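You operate a simulated robot arm through the tools that you are given. There is no shell and no other tool. Be economical: measure what you need, move in short steps, check, and stop when the job is done.

Carry out the task below with a simulated robot arm. There is one attempt and no reset: what you move stays moved.

JOB
Swap the empty carton in the tea caddy for the mint tea and shut the lid.
Fine: leave the empty carton on the bread board. Set down upright: tea carton marked empty, what you pick out. Where these are worked on the way, their far stop is far enough and under half their travel is too little: lid of the tea caddy.

Only the result counts: the job must be done as asked and must still hold three seconds after the hand-in. Knocking over, shifting, dropping, spilling or breaking anything else fails it. Lids that push on must go on centred and level and be pressed home; caps that screw on are set level and turned clockwise until they are tight.

ROBOT AND FRAMES
A 7-joint arm with a two-finger parallel gripper, fixed in place. Base frame: the origin is at the foot of the arm, x ahead of it, y to its left, z up. Lengths are in cm, angles in degrees, forces in N, time in s.
With the tool pointing down near the work surface it reaches from about 24 to 68 cm from the base axis. Its first joint turns from -66.0 to 66.0 degrees. Payload 2.4 kg.
The TCP is the grasp point between the finger pads, 3 cm short of the fingertips. In the tool frame z runs along the fingers and y along their closing line. The gripper opens to 9.4 cm. The fingers are 2.8 cm wide and 1 cm thick; the gripper's body (5 by 9.6 cm) begins 5.5 cm behind the TCP.
Orientation is told as [roll, pitch, yaw] about the base's x, y, z axes, in that order, counted from this pose: with the fingers straight down and closing along the base's y, the tool's x points along the base's -x, its y along +y and its z along -z.

CONTROLS
- The arm moves only by the tool arm_command. Its argument "series" is a list of rows, each a list of 7 numbers: the shift along the tool's x, y, z in units of 20 mm (1.0 is 20 mm), then the turn, a rotation vector about the tool's x, y, z in units of 6 degrees (1.0 is 6 degrees), then the opening, from 0 (shut) to 1 (fully open). In form: [[tx, ty, tz, ax, ay, az, fingers], ...]. A call has 1 to 20 rows; each row shifts and turns the commanded pose from where the row before left it, along the tool's axes as they then stand. A call with a number of a shift or a turn outside -1 to 1 is refused whole. Each row takes 0.2 s and may step no farther than 5 cm and 8.6 degrees from the row before; otherwise, or with a gripper value out of range, the whole call is refused. A pose out of reach is approached as far as the arm can. The call stops where the force on the tool passes 40 N (or 10 N more than at its start, if that is more) or the arm is blocked; 0.2 s more then pass. Each finger travels about 15.3 cm/s and halts on what it meets, pressing with about 28 N; the grip force reading is that of the motor and also rises with nothing between the fingers. The clock runs only during rows and for 0.2 s after the last one: add rows that do not move to give the fingers time. It gives the time, the measured TCP pose, the force on the tool (base axes), the opening and the grip force at its end, in the units of the frame above (readings bear some noise), with the torque about the TCP (base axes, N m) and any sound that the robot's microphone picked up, and new pictures: "show" is both (left out), scene, wrist or none.
- Cameras (640 x 400 px; columns grow to the right, rows downward): "scene" is fixed at [6.43, 49.49, 144.2]; the picture's right is [-0.44, -0.90, 0.00], its down [-0.50, 0.24, -0.83] and it looks along [0.75, -0.36, -0.55] (base axes); focal length 337 px, centre (320, 200). "wrist" rides on the gripper at [7.6, 1.4, -10.3] in the tool frame; the picture's right is [-0.18, 0.98, 0.00], its down [-0.75, -0.14, -0.64] and it looks along [-0.63, -0.12, 0.77] (tool axes); focal length 243 px, centre (320, 200). There is no depth. A picture from a camera that has moved, and an enlarged one, comes with that camera's place and axes in the base frame and with its lens. The place of the scene camera against the robot may be out by one fixed shift of up to 1.2 cm in any direction.
- zoom(camera, box): a new picture of the part [left, top, right, bottom] of that camera's present view, enlarged. No time passes.
- finish_job(): hands the job in; it is judged then, once.

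Work in short steps. Places have to be worked out from the pictures, the camera data and where the tool is seen: move nearer, look again, correct. Check each grasp and each placing, and mend what went wrong. You have 120 turns and 200 pictures in all, those below and enlarged ones among them. Open the gripper and draw the arm clear of the work before you hand the job in, unless the task says otherwise; then end with one line.

The tools are called after "Request:" as name(argument=value, ...) on one line, values as JSON. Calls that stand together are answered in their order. arm_command: Moves the arm, as the interface text tells. Its arguments: {"type":"object","properties":{"series":{"type":"array","items":{"type":"array","items":{"type":"number"}}},"show":{"type":"string","enum":["both","scene","wrist","none"]}},"required":["series"]} The other tools are called the same way: zoom (camera, box) takes an enlarged picture of a part of a camera's view; finish_job () hands the job in.

At the start:

```text
clock: 0.0
ee_pos: [28.62, 22.87, 126.56]
ee_rot: [0.0, 0.0, 0.0]
contact_force: [0.4, -0.4, -1.4]
wrist_torque: [-0.01, 0.01, -0.03]
opening: 9.38
grasp_force: 0.2
```

scene: 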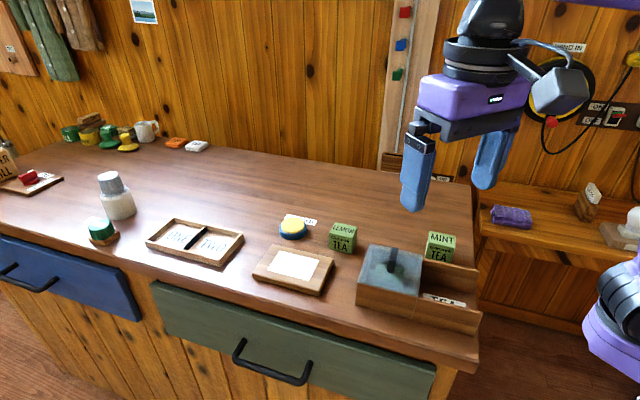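
wrist: 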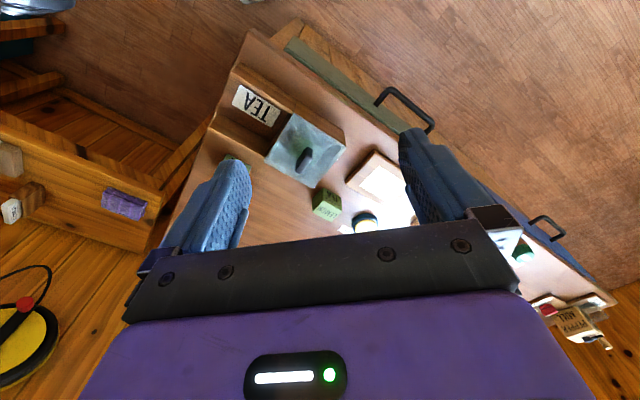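

I'll look closer at the caddy, the cartons and the bread board first.

Request:
zoom(camera="scene", box=[230, 190, 490, 350])

Request:
zoom(camera="wrist", box=[200, 60, 440, 240])

```text
2.46 times, centred on (360, 270) of scene
camera zoom: at [6.43, 49.49, 144.2], right [-0.44, -0.9, 0.0], down [-0.5, 0.24, -0.83], along [0.75, -0.36, -0.55], focal length 829 px, centre (222, 28)
```

zoom: 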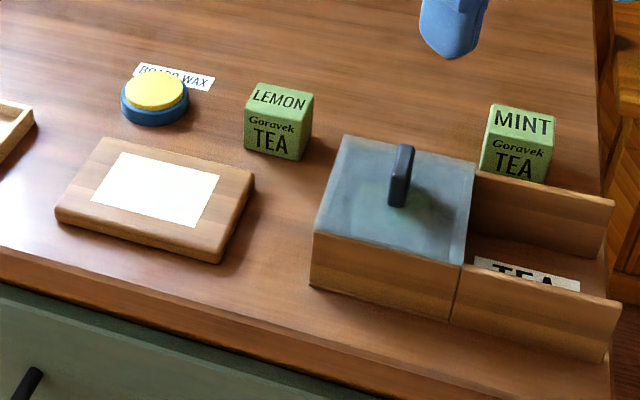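

```text
2.22 times, centred on (320, 150) of wrist
camera zoom: at [21.11, 24.29, 136.9], right [0.18, 0.98, 0.0], down [0.75, -0.14, 0.64], along [0.63, -0.12, -0.77], focal length 539 px, centre (320, 311)
```

zoom: 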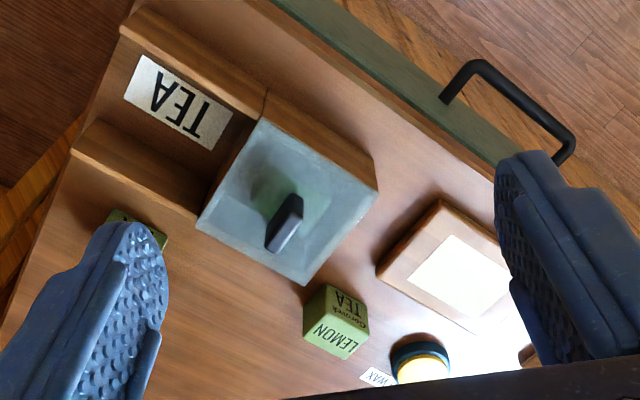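

Triangulating the lid handle gives about (42, 17.5, 100). I'll move lower and slightly ahead to look closer.

Request:
arm_command(series=[[-0.5, 0, 1, 0, 0, 0, 1], [-0.5, 0, 1, 0, 0, 0, 1], [-0.5, 0, 1, 0, 0, 0, 1], [-0.5, 0, 1, 0, 0, 0, 1], [0, 0, 0, 0, 0, 0, 1]])

```text
clock: 1.2
ee_pos: [32.75, 23.06, 118.56]
ee_rot: [-0.1, 0.0, 0.1]
contact_force: [-0.3, 0.4, -0.3]
wrist_torque: [0.03, 0.01, 0.02]
opening: 9.4
grasp_force: 0.1
camera wrist: at [25.13, 24.32, 128.89], right [0.18, 0.98, 0.0], down [0.75, -0.14, 0.64], along [0.63, -0.12, -0.77], focal length 243 px, centre (320, 200)
```

scene: 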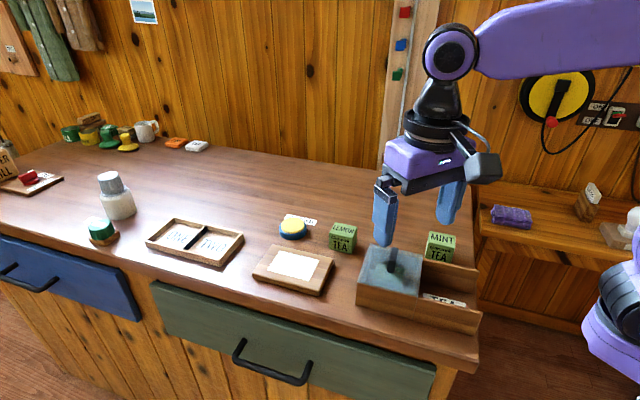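
wrist: 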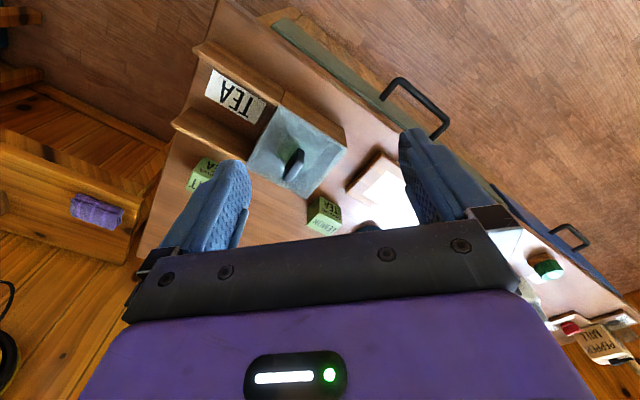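

The caddy is in clear view of the wrist camera; enlarging for measurement.

Request:
zoom(camera="wrist", box=[160, 30, 420, 240])

Request:
zoom(camera="scene", box=[340, 210, 490, 350])

```text
1.90 times, centred on (290, 135) of wrist
camera zoom: at [25.13, 24.32, 128.89], right [0.18, 0.98, 0.0], down [0.75, -0.14, 0.64], along [0.63, -0.12, -0.77], focal length 462 px, centre (377, 324)
```

zoom: 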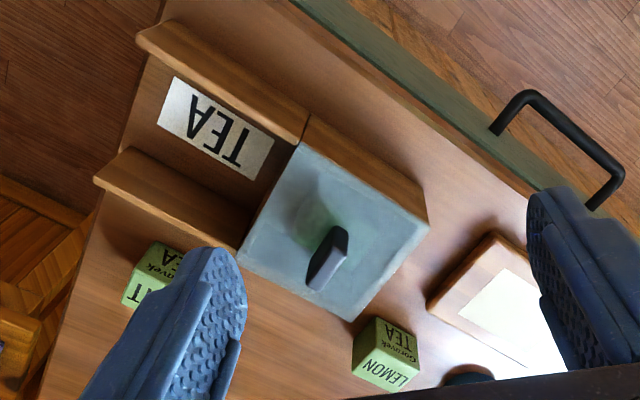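

```text
2.86 times, centred on (415, 280) of scene
camera zoom: at [6.43, 49.49, 144.2], right [-0.44, -0.9, 0.0], down [-0.5, 0.24, -0.83], along [0.75, -0.36, -0.55], focal length 962 px, centre (49, -29)
```

zoom: 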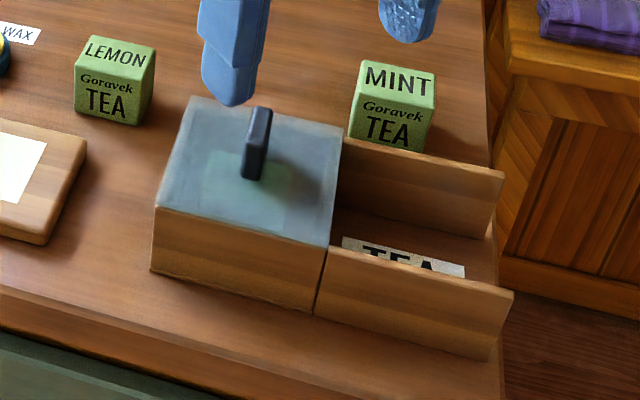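

Lid corners come to a 10.5 cm square centred about (42, 17.6), top about z 98, slide axis about (-0.68,-0.73). Now I look at the handle itself.

Request:
zoom(camera="wrist", box=[250, 100, 350, 200])

Request:
zoom(camera="scene", box=[390, 230, 460, 280])

```text
4.00 times, centred on (300, 150) of wrist
camera zoom: at [25.13, 24.32, 128.89], right [0.18, 0.98, 0.0], down [0.75, -0.14, 0.64], along [0.63, -0.12, -0.77], focal length 970 px, centre (400, 400)
```

zoom: 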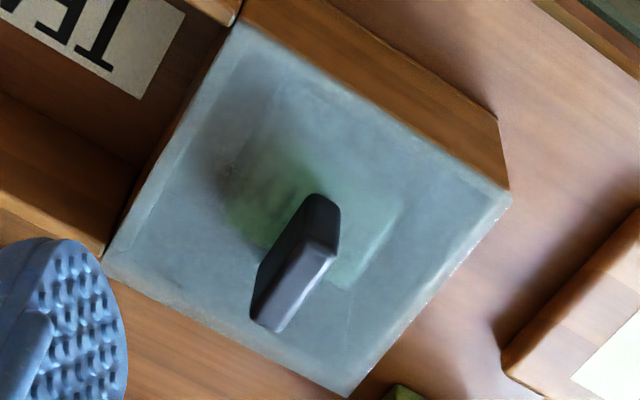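

```text
8.00 times, centred on (425, 255) of scene
camera zoom: at [6.43, 49.49, 144.2], right [-0.44, -0.9, 0.0], down [-0.5, 0.24, -0.83], along [0.75, -0.36, -0.55], focal length 2694 px, centre (-520, -240)
```

zoom: 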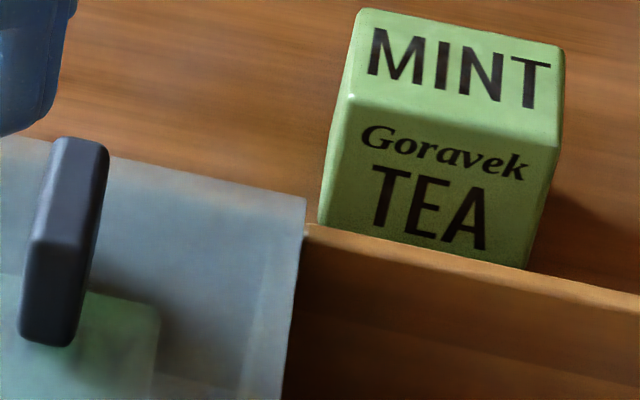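

Handle: a bar about 3.5 cm along (0.73,-0.68), top at z≈102.7, centre ≈(41.5,17.7). I go above it and turn so that the fingers close along the slide direction.

Request:
arm_command(series=[[-0.885, -0.546, 0.856, 0, 0, 0, 1], [-0.885, -0.546, 0.856, 0, 0, 0, 1], [-0.885, -0.546, 0.856, 0, 0, 0, 1], [-0.885, -0.546, 0.856, 0, 0, 0, 1], [-0.885, -0.546, 0.856, 0, 0, 0, 1], [0, 0, 0, 0, 0, 0.9, 1], [0, 0, 0, 0, 0, 0.9, 1], [0, 0, 0, 0, 0, 0.9, 1], [0, 0, 0, 0, 0, 0.9, 1], [0, 0, 0, 0, 0, 0.9, 1], [0, 0, 0, 0, 0, 0.9, 1], [0, 0, 0, 0, 0, 0.9, 1], [0, 0, 0, 0, 0, 0.9, 1], [0, 0, 0, 0, 0, 0, 1]])

```text
clock: 4.2
ee_pos: [41.51, 17.4, 110.05]
ee_rot: [0.0, 0.0, -43.4]
contact_force: [0.7, -0.2, -0.3]
wrist_torque: [0.0, -0.02, 0.03]
opening: 9.39
grasp_force: 0.0
camera wrist: at [36.99, 23.65, 120.33], right [0.81, 0.59, 0.0], down [0.45, -0.62, 0.64], along [0.38, -0.52, -0.77], focal length 243 px, centre (320, 200)
```

scene: 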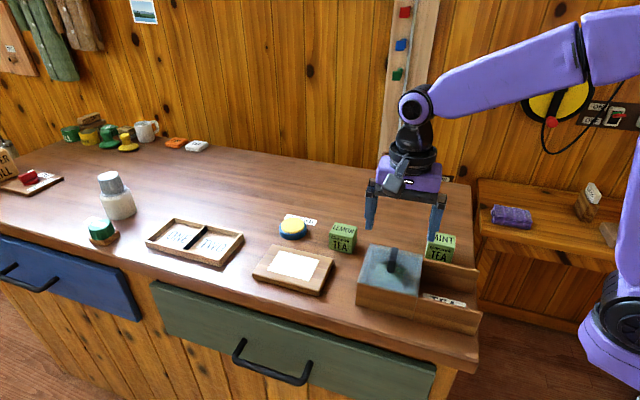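
wrist: 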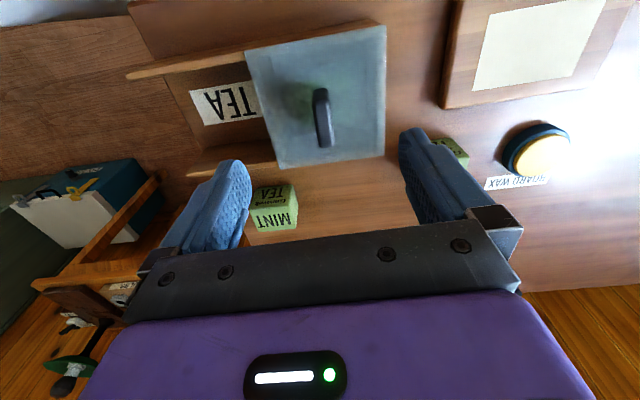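

The fingers straddle the handle and are aligned with the lid within a degree or so. Descending so the tips stay about 1 cm above the lid, then closing.

Request:
arm_command(series=[[0, 0, 1, 0, 0, 0, 1], [0, 0, 1, 0, 0, 0, 1], [0, 0, 1, 0, 0, 0, 1], [0, 0, 0.9, 0, 0, 0, 1], [0, 0, 0, 0, 0, 0, 0.6], [0, 0, 0, 0, 0, 0, 0.3], [0, 0, 0, 0, 0, 0, 0], [0, 0, 0, 0, 0, 0, 0], [0, 0, 0, 0, 0, 0, 0]])

```text
clock: 6.2
ee_pos: [41.51, 17.58, 102.3]
ee_rot: [0.0, 0.1, -43.2]
contact_force: [-0.3, 0.4, -3.9]
wrist_torque: [0.09, 0.05, -1.07]
opening: 1.84
grasp_force: 45.0
camera wrist: at [37.07, 23.65, 112.56], right [0.81, 0.59, 0.0], down [0.45, -0.62, 0.64], along [0.38, -0.52, -0.77], focal length 243 px, centre (320, 200)
```

scene: 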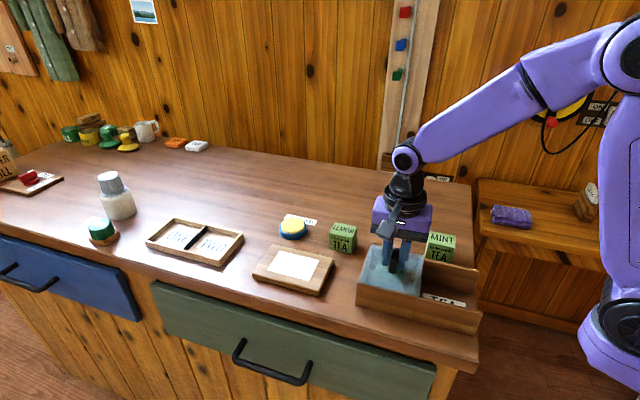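
wrist: 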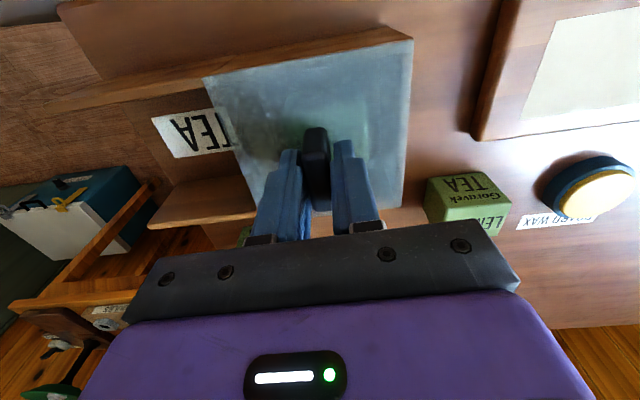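

The handle is held (1.84 cm), but -1.07 N·m about z says my yaw is slightly off. A small relieving turn, then read again.

Request:
arm_command(series=[[0, 0, 0, 0, 0, 0.25, 0], [0, 0, 0, 0, 0, 0, 0]], show="none")

```text
clock: 6.8
ee_pos: [41.59, 17.34, 102.25]
ee_rot: [0.0, 0.1, -44.8]
contact_force: [0.4, -0.8, -6.9]
wrist_torque: [-0.32, -0.23, -0.18]
opening: 1.79
grasp_force: 44.8
```

Torque relieved at yaw -45. Now slide the lid along tool -y in small steps.

Request:
arm_command(series=[[0, -0.4, 0, 0, 0, 0, 0], [0, -0.4, 0, 0, 0, 0, 0], [0, -0.4, 0, 0, 0, 0, 0], [0, 0, 0, 0, 0, 0, 0]], show="scene")

```text
clock: 7.8
ee_pos: [40.03, 15.92, 102.25]
ee_rot: [0.0, 0.0, -44.7]
contact_force: [-2.5, 2.3, -4.7]
wrist_torque: [-0.49, -0.54, -0.22]
opening: 1.8
grasp_force: 45.2
```

scene: 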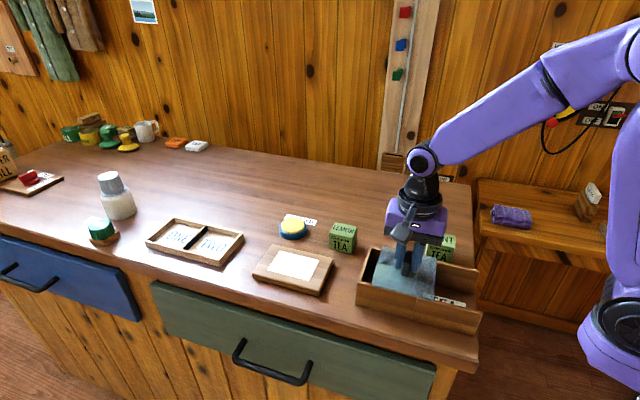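

It slides freely with little force. Continuing towards the far stop.

Request:
arm_command(series=[[0.012, -0.5, 0, 0, 0, 0, 0], [0.012, -0.5, 0, 0, 0, 0, 0], [0.012, -0.5, 0, 0, 0, 0, 0], [0.012, -0.5, 0, 0, 0, 0, 0], [0.012, -0.5, 0, 0, 0, 0, 0], [0.012, -0.5, 0, 0, 0, 0, 0], [0, 0, 0, 0, 0, 0, 0]], show="both")

```text
clock: 9.4
ee_pos: [35.48, 11.49, 102.28]
ee_rot: [-0.1, -0.2, -45.0]
contact_force: [4.2, -4.9, -4.8]
wrist_torque: [0.12, 0.17, -0.13]
opening: 1.81
grasp_force: 45.0
stopped in row 7: the force on the tool passed its limit at 41 N (the readings are from after the stop); the commanded pose is now the measured one
camera wrist: at [31.16, 17.75, 112.53], right [0.82, 0.57, 0.0], down [0.43, -0.63, 0.64], along [0.36, -0.53, -0.76], focal length 243 px, centre (320, 200)
```

scene: 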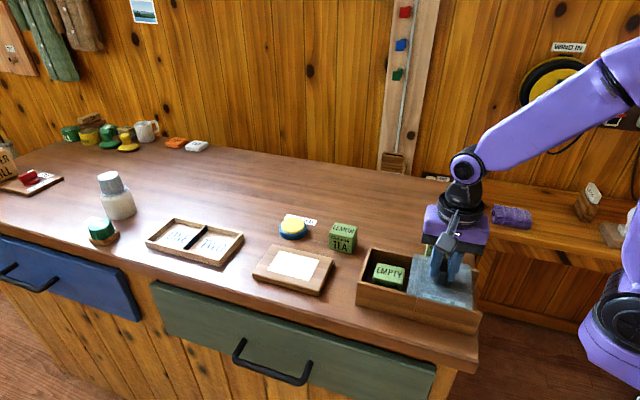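
wrist: 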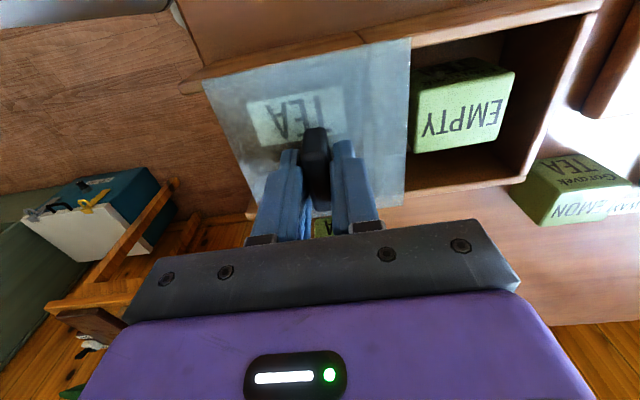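

The lid is at its far stop and the EMPTY carton is exposed. Release, go up, and back off over the box to see inside.

Request:
arm_command(series=[[0, 0, 0, 0, 0, 0, 0.3], [0, 0, 0, 0, 0, 0, 0.6], [0, 0, 0, 0, 0, 0, 0.6], [0, 0, -1, 0, 0, 0, 0.6], [0, 0, -1, 0, 0, 0, 0.6], [0, 0, -1, 0, 0, 0, 0.6], [0, 0, -1, 0, 0, 0, 1], [0, 1, -1, 0, 0, 0, 1], [0, 1, 0, 0, 0, 0, 1], [0, 1, 0, 0, 0, 0, 1], [0, 1, 0, 0, 0, 0, 1], [0, 0, 0, 0, 0, 0, 1]])

```text
clock: 12.0
ee_pos: [41.25, 17.26, 112.28]
ee_rot: [-0.1, -0.1, -44.8]
contact_force: [0.3, 0.3, -0.7]
wrist_torque: [0.01, -0.01, -0.02]
opening: 9.39
grasp_force: 0.2
camera wrist: at [36.92, 23.5, 122.56], right [0.82, 0.57, 0.0], down [0.43, -0.63, 0.64], along [0.37, -0.53, -0.77], focal length 243 px, centre (320, 200)
```

scene: 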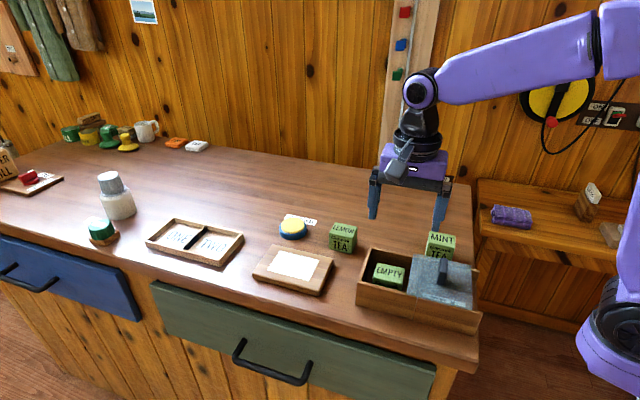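
wrist: 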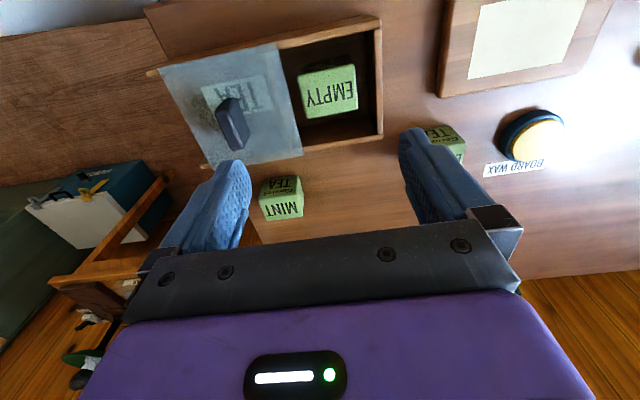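

Request:
zoom(camera="wrist", box=[240, 0, 410, 230])

Request:
zoom(camera="scene", box=[345, 220, 485, 340])

```text
1.74 times, centred on (325, 115) of wrist
camera zoom: at [36.92, 23.5, 122.56], right [0.82, 0.57, 0.0], down [0.43, -0.63, 0.64], along [0.37, -0.53, -0.77], focal length 422 px, centre (311, 348)
```

zoom: 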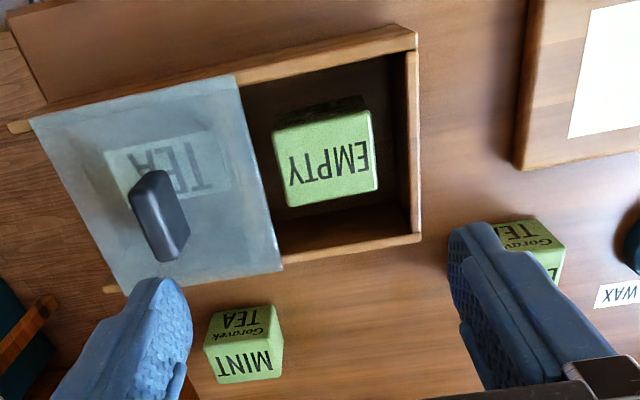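

```text
3.33 times, centred on (415, 280) of scene
camera zoom: at [6.43, 49.49, 144.2], right [-0.44, -0.9, 0.0], down [-0.5, 0.24, -0.83], along [0.75, -0.36, -0.55], focal length 1122 px, centre (3, -67)
```

zoom: 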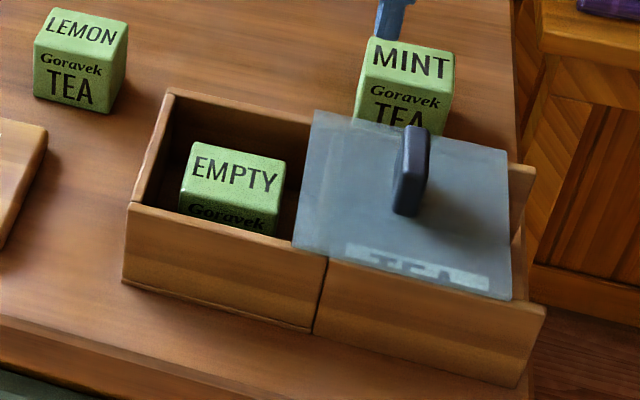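

Carton top centre ≈(42.0,18.0,97), about 5.4 cm along the slide axis × 4.3 cm across. Let me check what other board-like objects exist before picking the bread board.

Request:
zoom(camera="scene", box=[0, 100, 220, 260])

Request:
zoom(camera="scene", box=[140, 200, 360, 310])

```text
2.50 times, centred on (110, 180) of scene
camera zoom: at [6.43, 49.49, 144.2], right [-0.44, -0.9, 0.0], down [-0.5, 0.24, -0.83], along [0.75, -0.36, -0.55], focal length 842 px, centre (845, 250)
```

zoom: 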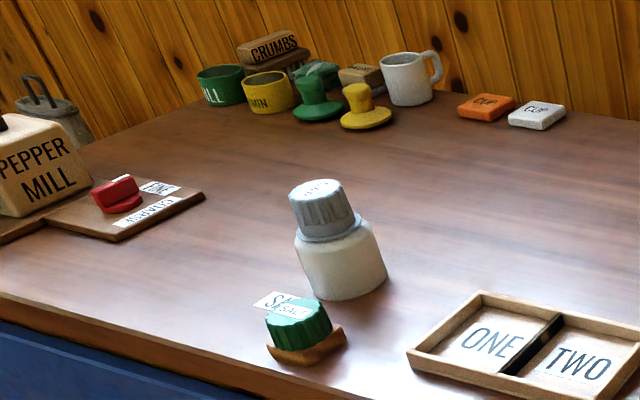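

```text
2.91 times, centred on (250, 255) of scene
camera zoom: at [6.43, 49.49, 144.2], right [-0.44, -0.9, 0.0], down [-0.5, 0.24, -0.83], along [0.75, -0.36, -0.55], focal length 980 px, centre (524, 40)
```

zoom: 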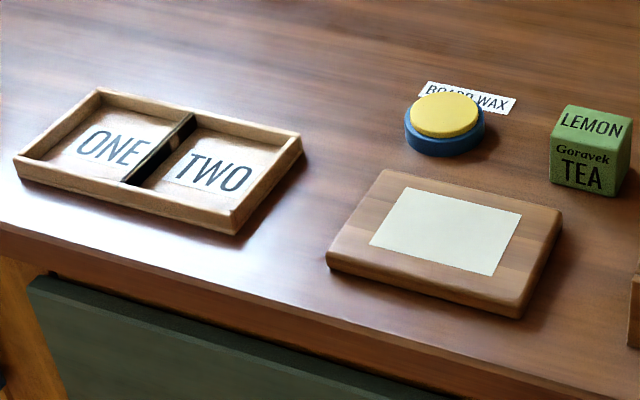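

The plain board at about (55.6,32.1) is the bread board. Now I turn to yaw -135, so that the fingers close across the box and the camera stays away from the lid handle.

Request:
arm_command(series=[[0, 0, 0, 0, 0, 1, 1], [0, 0, 0, 0, 0, 1, 1], [0, 0, 0, 0, 0, 1, 1], [0, 0, 0, 0, 0, 1, 1], [0, 0, 0, 0, 0, 1, 1], [0, 0, 0, 0, 0, 1, 1], [0, 0, 0, 0, 0, 1, 1], [0, 0, 0, 0, 0, 1, 1], [0, 0, 0, 0, 0, 1, 1], [0, 0, 0, 0, 0, 1, 1], [0, 0, 0, 0, 0, 1, 1], [0, 0, 0, 0, 0, 1, 1], [0, 0, 0, 0, 0, 1, 1], [0, 0, 0, 0, 0, 1, 1], [0, 0, 0, 0, 0, 1, 1], [0, 0, 0, 0, 0, 0, 1]])

```text
clock: 15.4
ee_pos: [41.03, 17.2, 112.33]
ee_rot: [0.0, 0.0, -134.8]
contact_force: [-1.0, -0.9, -0.2]
wrist_torque: [-0.03, 0.02, 0.01]
opening: 9.4
grasp_force: 0.0
camera wrist: at [47.51, 21.53, 122.53], right [0.57, -0.82, 0.0], down [-0.63, -0.43, 0.64], along [-0.53, -0.37, -0.77], focal length 243 px, centre (320, 200)
```

scene: 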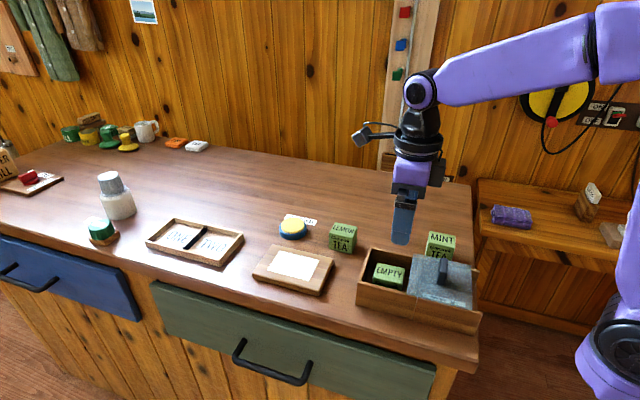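
wrist: 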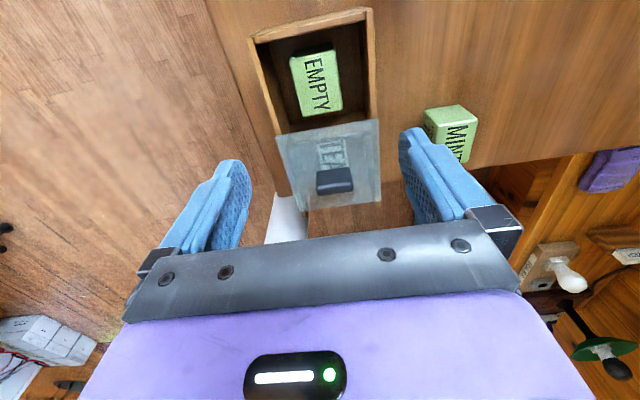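

Yaw -135 reached. Enlarging the box view for measuring.

Request:
zoom(camera="wrist", box=[230, 0, 400, 130])

Request:
zoom(camera="wrist", box=[400, 80, 500, 180])

```text
3.08 times, centred on (315, 65) of wrist
camera zoom: at [47.51, 21.53, 122.53], right [0.57, -0.82, 0.0], down [-0.63, -0.43, 0.64], along [-0.53, -0.37, -0.77], focal length 746 px, centre (335, 615)
```

zoom: 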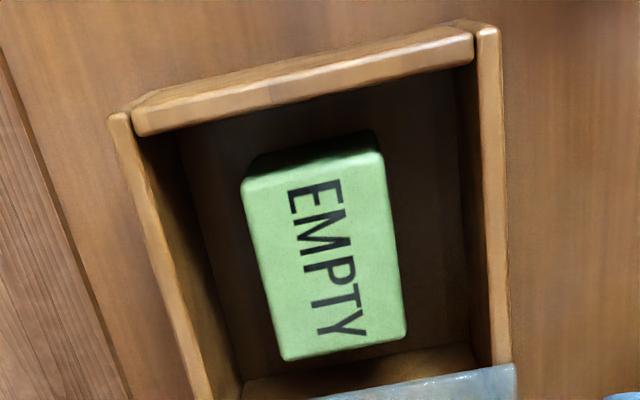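

```text
4.00 times, centred on (450, 130) of wrist
camera zoom: at [47.51, 21.53, 122.53], right [0.57, -0.82, 0.0], down [-0.63, -0.43, 0.64], along [-0.53, -0.37, -0.77], focal length 970 px, centre (-200, 480)
```

zoom: 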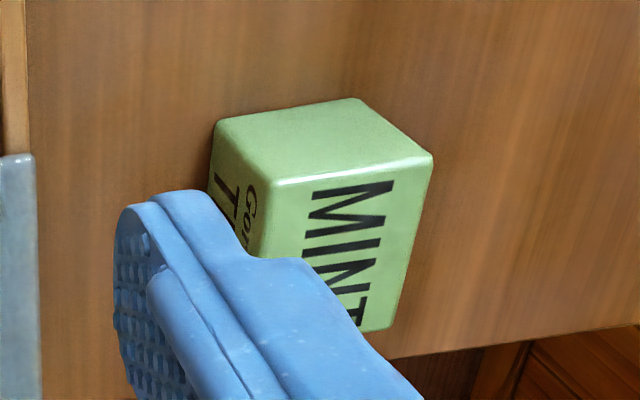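

The carton centre is at tool (+1.0, -0.1), aligned; the inner walls are at ±4.7 around it. Move over it, set opening to 6.2 cm and descend to just above.

Request:
arm_command(series=[[0.5, -0.02, 0, 0, 0, 0, 0.66], [0, 0, 1, 0, 0, 0, 0.66], [0, 0, 1, 0, 0, 0, 0.66], [0, 0, 1, 0, 0, 0, 0.66], [0, 0, 1, 0, 0, 0, 0.66], [0, 0, 1, 0, 0, 0, 0.66], [0, 0, 0, 0, 0, 0, 0.66]])

```text
clock: 17.0
ee_pos: [41.76, 18.07, 102.05]
ee_rot: [0.1, 0.0, -134.8]
contact_force: [0.0, 0.4, -0.4]
wrist_torque: [0.0, 0.0, 0.01]
opening: 6.17
grasp_force: 0.1
camera wrist: at [48.2, 22.34, 112.37], right [0.57, -0.82, 0.0], down [-0.63, -0.43, 0.64], along [-0.53, -0.37, -0.77], focal length 243 px, centre (320, 200)
```

scene: 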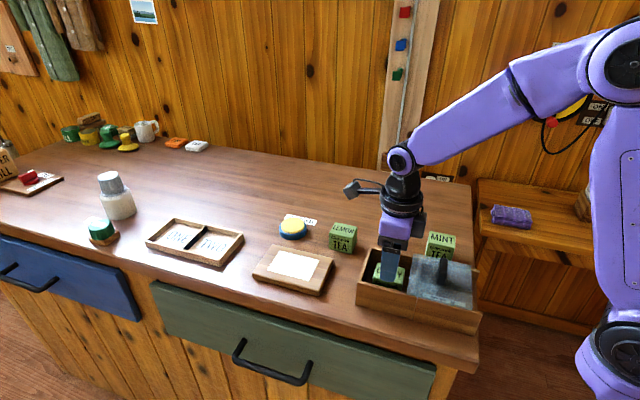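
wrist: 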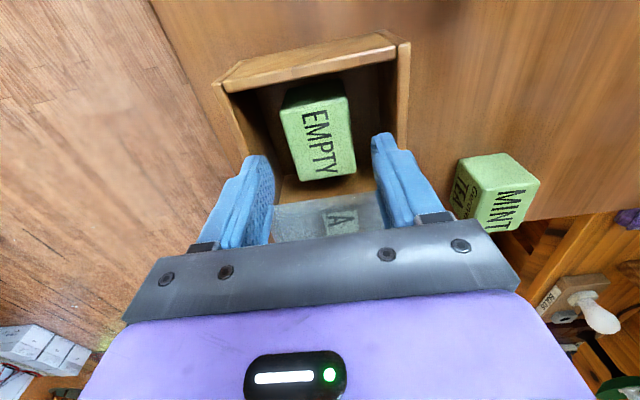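

Carton is centred between the fingers. Descend into the box and close gently.

Request:
arm_command(series=[[0, 0, 0.8, 0, 0, 0, 0.66], [0, 0, 0.8, 0, 0, 0, 0.66], [0, 0, 0.7, 0, 0, 0, 0.66], [0, 0, 0.7, 0, 0, 0, 0.66], [0, 0, 0, 0, 0, 0, 0.66], [0, 0, 0, 0, 0, 0, 0.5], [0, 0, 0, 0, 0, 0, 0.35], [0, 0, 0, 0, 0, 0, 0.35], [0, 0, 0, 0, 0, 0, 0.35]])

```text
clock: 19.0
ee_pos: [41.71, 17.96, 96.32]
ee_rot: [0.0, 0.0, -134.7]
contact_force: [-0.6, -0.9, -0.8]
wrist_torque: [-0.01, 0.01, 0.0]
opening: 4.69
grasp_force: 27.9
camera wrist: at [48.22, 22.32, 106.49], right [0.57, -0.82, 0.0], down [-0.63, -0.43, 0.64], along [-0.53, -0.37, -0.77], focal length 243 px, centre (320, 200)
```

scene: 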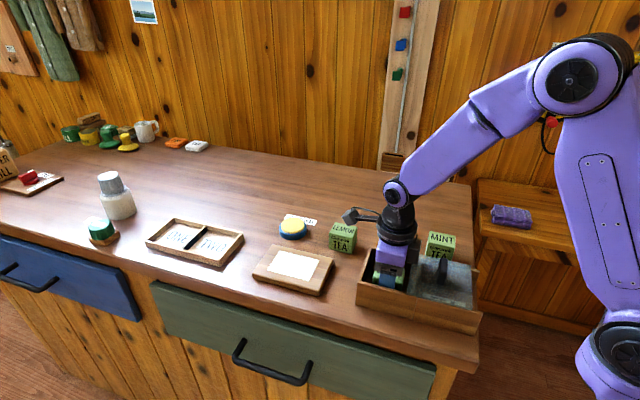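
wrist: 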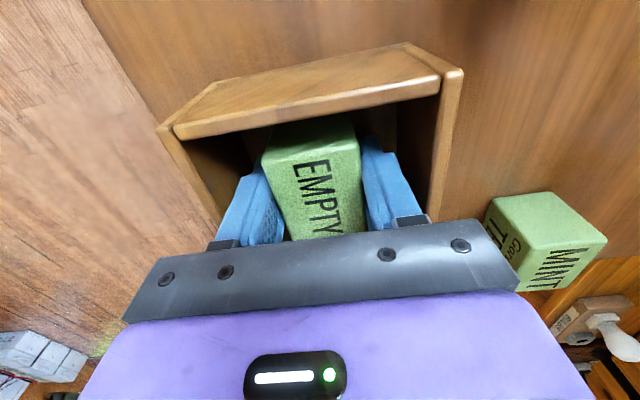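

Gripped at 4.69 cm with 28 N. Lift straight up 10 cm.

Request:
arm_command(series=[[0, 0, -0.5, 0, 0, 0, 0.35], [0, 0, -1, 0, 0, 0, 0.35], [0, 0, -1, 0, 0, 0, 0.35], [0, 0, -1, 0, 0, 0, 0.35], [0, 0, -1, 0, 0, 0, 0.35], [0, 0, -1, 0, 0, 0, 0.35], [0, 0, 0, 0, 0, 0, 0.35]])

```text
clock: 20.6
ee_pos: [41.67, 17.77, 107.41]
ee_rot: [0.1, -0.1, -134.8]
contact_force: [-0.6, -0.7, 0.6]
wrist_torque: [0.0, 0.0, 0.0]
opening: 4.7
grasp_force: 28.2
camera wrist: at [48.15, 22.19, 117.62], right [0.57, -0.82, 0.0], down [-0.63, -0.43, 0.64], along [-0.53, -0.37, -0.77], focal length 243 px, centre (320, 200)
```

scene: 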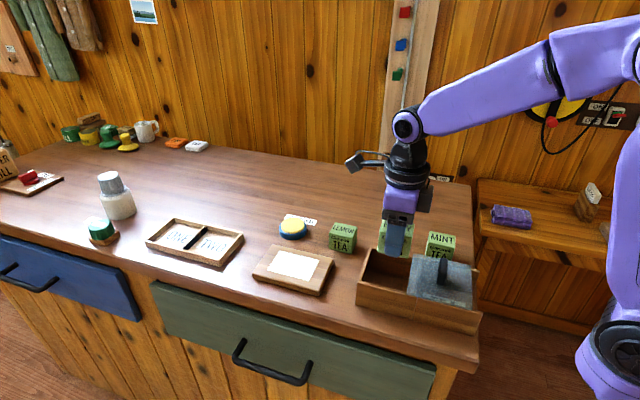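
wrist: 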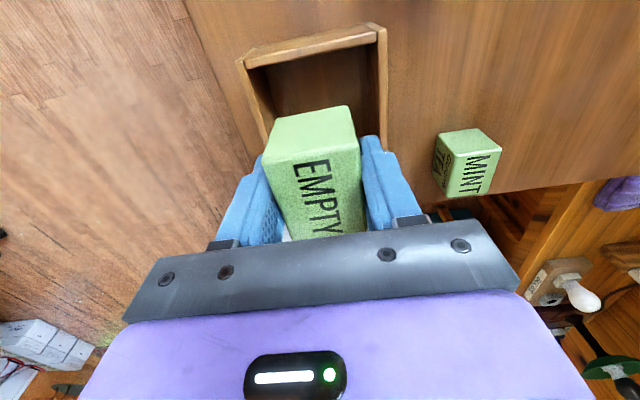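

Held well and level. Carry it along tool +x to above the bread board at about (53.3,29.8).

Request:
arm_command(series=[[0.93, 0, 0, 0, 0, 0, 0.35], [0.93, 0, 0, 0, 0, 0, 0.35], [0.93, 0, 0, 0, 0, 0, 0.35], [0.93, 0, 0, 0, 0, 0, 0.35], [0.93, 0, 0, 0, 0, 0, 0.35], [0.93, 0, 0, 0, 0, 0, 0.35], [0.93, 0, 0, 0, 0, 0, 0.35], [0.93, 0, 0, 0, 0, 0, 0.35], [0.93, 0, 0, 0, 0, 0, 0.35], [0, 0, 1, 0, 0, 0, 0.35], [0, 0, 1, 0, 0, 0, 0.35], [0, 0, 0, 0, 0, 0, 0.35]])

Request:
zoom(camera="scene", box=[220, 180, 400, 310])

```text
clock: 23.2
ee_pos: [53.65, 29.71, 103.22]
ee_rot: [0.1, -0.1, -134.8]
contact_force: [-0.1, -0.3, -0.1]
wrist_torque: [0.01, 0.05, -0.03]
opening: 4.71
grasp_force: 28.1
camera wrist: at [60.08, 34.08, 113.55], right [0.57, -0.82, 0.0], down [-0.63, -0.43, 0.64], along [-0.53, -0.37, -0.77], focal length 243 px, centre (320, 200)
```

scene: 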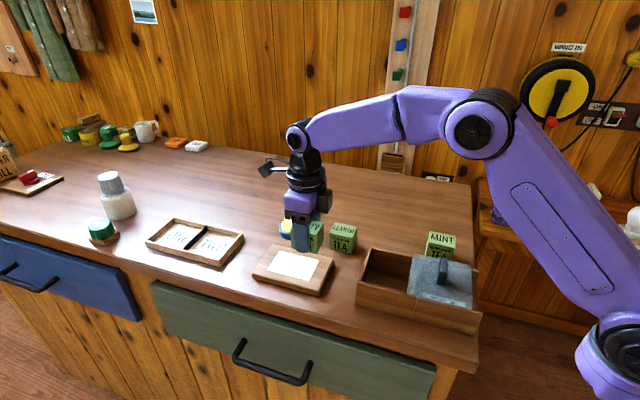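
wrist: 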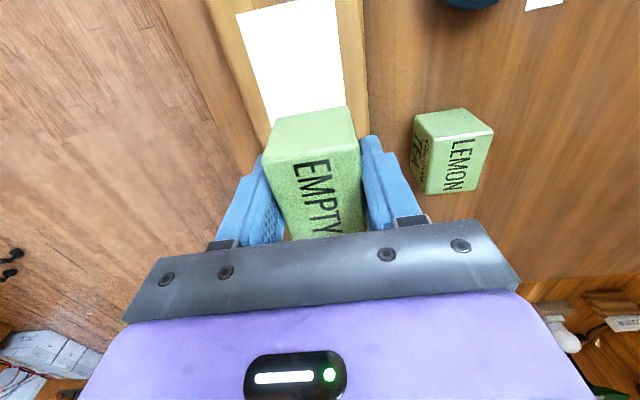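

```text
3.08 times, centred on (310, 245) of scene
camera zoom: at [6.43, 49.49, 144.2], right [-0.44, -0.9, 0.0], down [-0.5, 0.24, -0.83], along [0.75, -0.36, -0.55], focal length 1036 px, centre (351, 62)
```

zoom: 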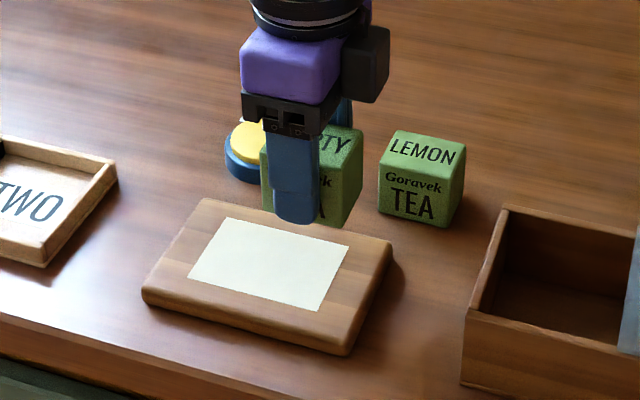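

Over the board, aligned. Descend to just above, then approach by small steps watching force.

Request:
arm_command(series=[[0, 0, 0.7, 0, 0, 0, 0.35], [0, 0, 0.7, 0, 0, 0, 0.35], [0, 0, 0.7, 0, 0, 0, 0.35], [0, 0, 0.4, 0, 0, 0, 0.35], [0, 0, 0, 0, 0, 0, 0.35]], show="scene")

Request:
zoom(camera="scene", box=[240, 200, 360, 300])

```text
clock: 24.4
ee_pos: [53.59, 29.94, 98.28]
ee_rot: [0.1, 0.0, -134.8]
contact_force: [-0.1, 0.3, -0.7]
wrist_torque: [-0.02, -0.03, 0.02]
opening: 4.68
grasp_force: 28.6
```

scene: 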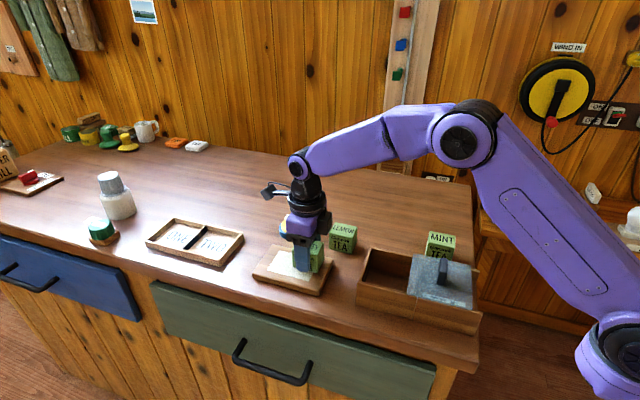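

```text
4.00 times, centred on (300, 250) of scene
camera zoom: at [6.43, 49.49, 144.2], right [-0.44, -0.9, 0.0], down [-0.5, 0.24, -0.83], along [0.75, -0.36, -0.55], focal length 1347 px, centre (400, 0)
```

zoom: 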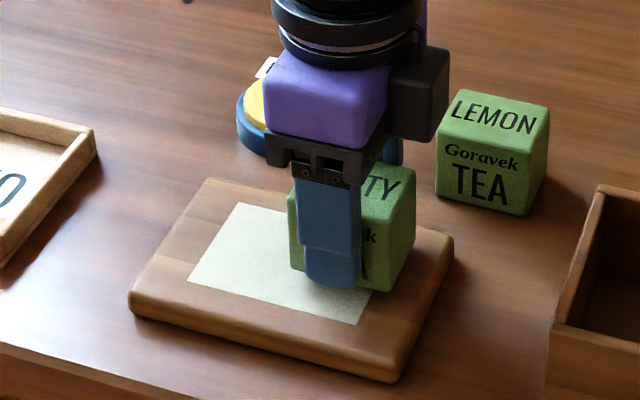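

Nearly on the board. Small downward steps until the force rises.

Request:
arm_command(series=[[0, 0, 0.15, 0, 0, 0, 0.35], [0, 0, 0.15, 0, 0, 0, 0.35], [0, 0, 0.1, 0, 0, 0, 0.35], [0, 0, 0, 0, 0, 0, 0.35]], show="none")

```text
clock: 25.4
ee_pos: [53.67, 29.81, 97.6]
ee_rot: [0.2, 0.1, -134.9]
contact_force: [-1.6, 0.1, 8.2]
wrist_torque: [-0.01, 0.04, 0.01]
opening: 4.71
grasp_force: 28.1
```

Contact at 8 N: the carton is standing on the board. Open and rise straight up.

Request:
arm_command(series=[[0, 0, 0, 0, 0, 0, 0.55], [0, 0, 0, 0, 0, 0, 0.7], [0, 0, 0, 0, 0, 0, 0.75], [0, 0, -0.5, 0, 0, 0, 0.75], [0, 0, -1, 0, 0, 0, 0.75], [0, 0, -1, 0, 0, 0, 0.75], [0, 0, -1, 0, 0, 0, 0.75], [0, 0, -1, 0, 0, 0, 0.75], [0, 0, -1, 0, 0, 0, 0.75], [0, 0, 0, 0, 0, 0, 0.75]])

Request:
zoom(camera="scene", box=[240, 200, 360, 300])

```text
clock: 27.6
ee_pos: [53.64, 29.61, 108.44]
ee_rot: [0.2, -0.2, -134.9]
contact_force: [-0.3, 0.6, 0.0]
wrist_torque: [0.02, 0.03, 0.0]
opening: 7.03
grasp_force: 0.1
camera wrist: at [60.03, 33.94, 118.77], right [0.57, -0.82, 0.0], down [-0.63, -0.43, 0.64], along [-0.53, -0.37, -0.77], focal length 243 px, centre (320, 200)
```

scene: 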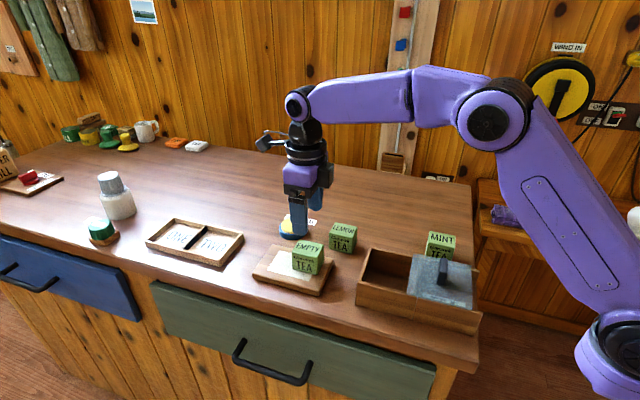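
wrist: 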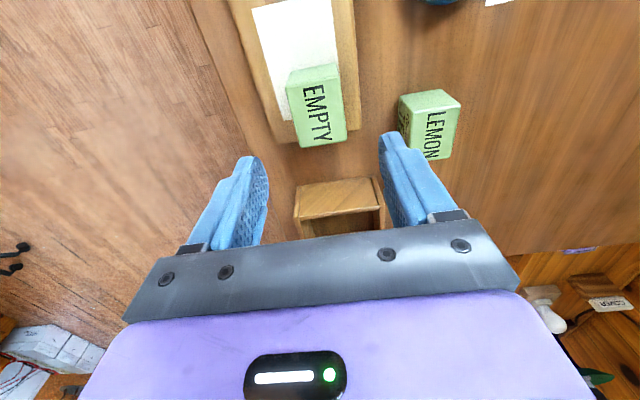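

```text
4.00 times, centred on (300, 250) of scene
camera zoom: at [6.43, 49.49, 144.2], right [-0.44, -0.9, 0.0], down [-0.5, 0.24, -0.83], along [0.75, -0.36, -0.55], focal length 1347 px, centre (400, 0)
```

zoom: 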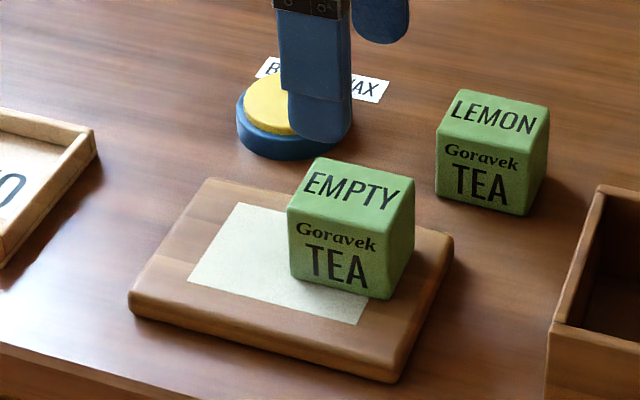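

Empty carton stands upright on the board. Next, travel to above the mint carton at about (45.7,1).

Request:
arm_command(series=[[-0.927, 0.518, -0.06, 0, 0, 0, 0.75], [-0.927, 0.518, -0.06, 0, 0, 0, 0.75], [-0.927, 0.518, -0.06, 0, 0, 0, 0.75], [-0.927, 0.518, -0.06, 0, 0, 0, 0.75], [-0.927, 0.518, -0.06, 0, 0, 0, 0.75], [-0.927, 0.518, -0.06, 0, 0, 0, 0.75], [-0.927, 0.518, -0.06, 0, 0, 0, 0.75], [-0.927, 0.518, -0.06, 0, 0, 0, 0.75], [-0.927, 0.518, -0.06, 0, 0, 0, 0.75], [-0.927, 0.518, -0.06, 0, 0, 0, 0.75], [-0.927, 0.518, -0.06, 0, 0, 0, 0.75], [-0.927, 0.518, -0.06, 0, 0, 0, 0.75], [-0.927, 0.518, -0.06, 0, 0, 0, 0.75], [-0.927, 0.518, -0.06, 0, 0, 0, 0.75], [0, 0, 0, 0, 0, 0, 0.75]])

Request:
zoom(camera="wrist", box=[220, 0, 420, 200])

```text
clock: 30.8
ee_pos: [45.67, 1.27, 110.19]
ee_rot: [0.1, 0.0, -134.8]
contact_force: [0.3, 0.9, -0.1]
wrist_torque: [0.02, -0.01, 0.01]
opening: 7.03
grasp_force: 0.0
camera wrist: at [52.11, 5.52, 120.44], right [0.57, -0.82, 0.0], down [-0.63, -0.43, 0.64], along [-0.53, -0.37, -0.77], focal length 243 px, centre (320, 200)
```

scene: 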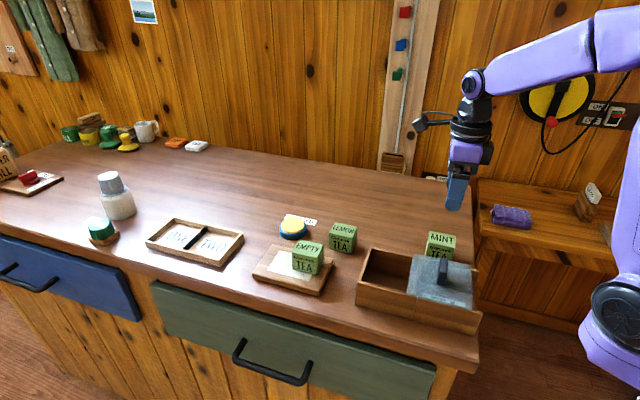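
wrist: 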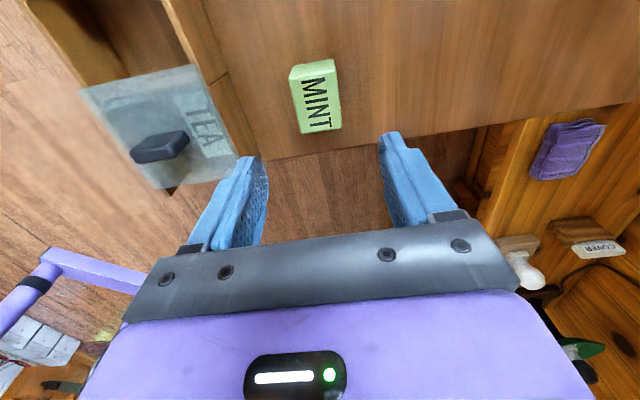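

```text
2.00 times, centred on (320, 100) of wrist
camera zoom: at [52.11, 5.52, 120.44], right [0.57, -0.82, 0.0], down [-0.63, -0.43, 0.64], along [-0.53, -0.37, -0.77], focal length 485 px, centre (320, 400)
```

zoom: 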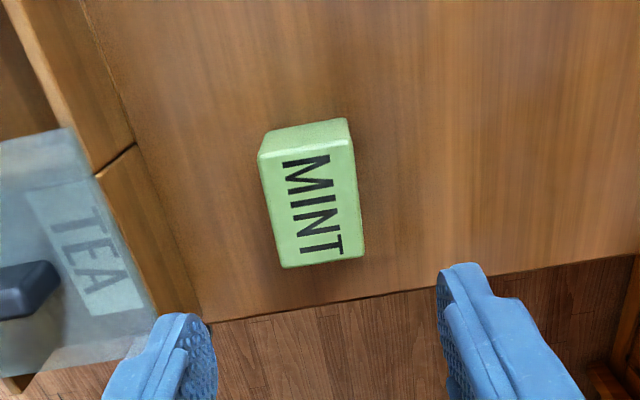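

Mint centre is at tool (-0.2,-0.4), rotated ~1.8°. Correct and descend to just above first.

Request:
arm_command(series=[[-0.11, -0.19, 0, 0, 0, 0.3, 0.75], [0, 0, 1, 0, 0, 0, 0.75], [0, 0, 1, 0, 0, 0, 0.75], [0, 0, 1, 0, 0, 0, 0.75], [0, 0, 1, 0, 0, 0, 0.75], [0, 0, 0.6, 0, 0, 0, 0.75], [0, 0, 0, 0, 0, 0, 0.75]])

```text
clock: 32.4
ee_pos: [45.44, 1.28, 101.02]
ee_rot: [0.1, 0.0, -136.5]
contact_force: [0.3, 0.1, -0.2]
wrist_torque: [-0.02, 0.02, -0.02]
opening: 7.08
grasp_force: 0.0
camera wrist: at [51.92, 5.37, 111.32], right [0.54, -0.84, 0.0], down [-0.65, -0.41, 0.64], along [-0.54, -0.35, -0.77], focal length 243 px, centre (320, 200)
```

scene: 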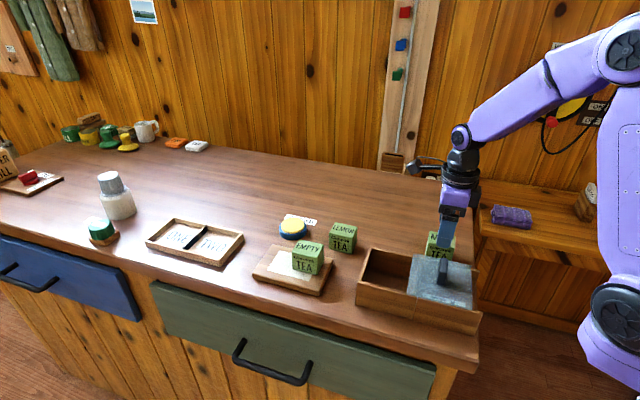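
wrist: 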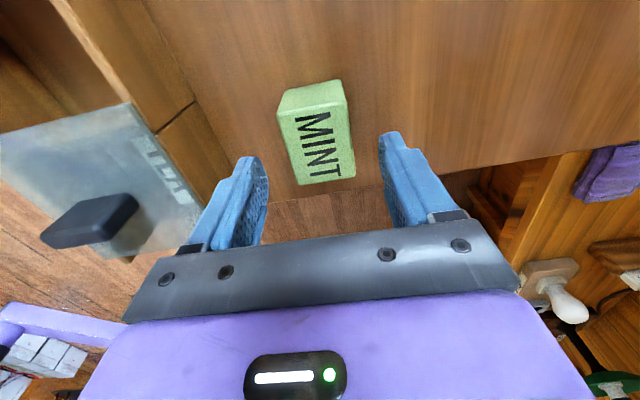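

Centred. Descend and close.

Request:
arm_command(series=[[0, -0.05, 0.9, 0, 0, 0, 0.75], [0, 0, 0.9, 0, 0, 0, 0.75], [0, 0, 0.85, 0, 0, 0, 0.75], [0, 0, 0, 0, 0, 0, 0.65], [0, 0, 0, 0, 0, 0, 0.5], [0, 0, 0, 0, 0, 0, 0.35], [0, 0, 0, 0, 0, 0, 0.35], [0, 0, 0, 0, 0, 0, 0.35]])

```text
clock: 34.2
ee_pos: [45.19, 1.34, 95.75]
ee_rot: [0.0, 0.0, -136.6]
contact_force: [0.7, 0.0, -1.2]
wrist_torque: [0.03, 0.02, -0.01]
opening: 4.76
grasp_force: 28.3
camera wrist: at [51.74, 5.43, 106.07], right [0.54, -0.84, 0.0], down [-0.65, -0.41, 0.64], along [-0.54, -0.35, -0.77], focal length 243 px, centre (320, 200)
```

scene: 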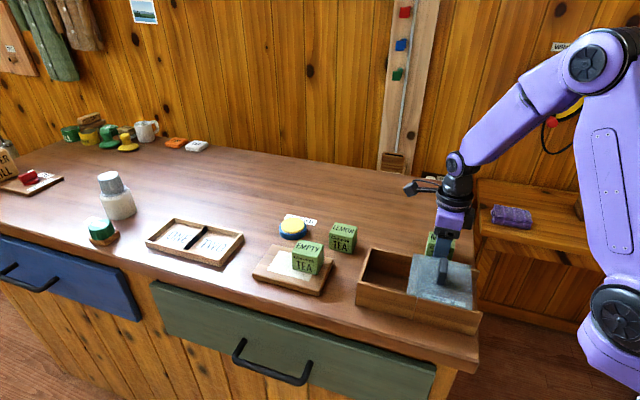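
wrist: 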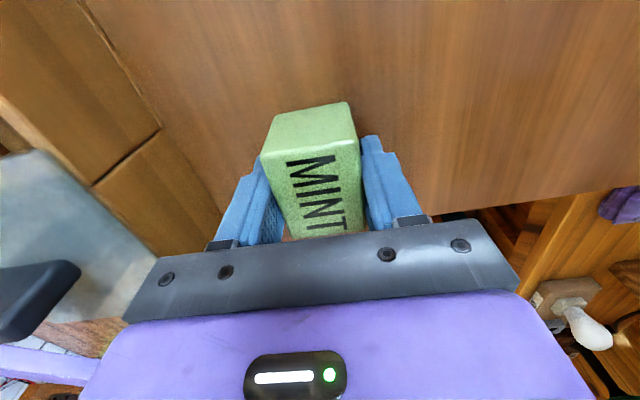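

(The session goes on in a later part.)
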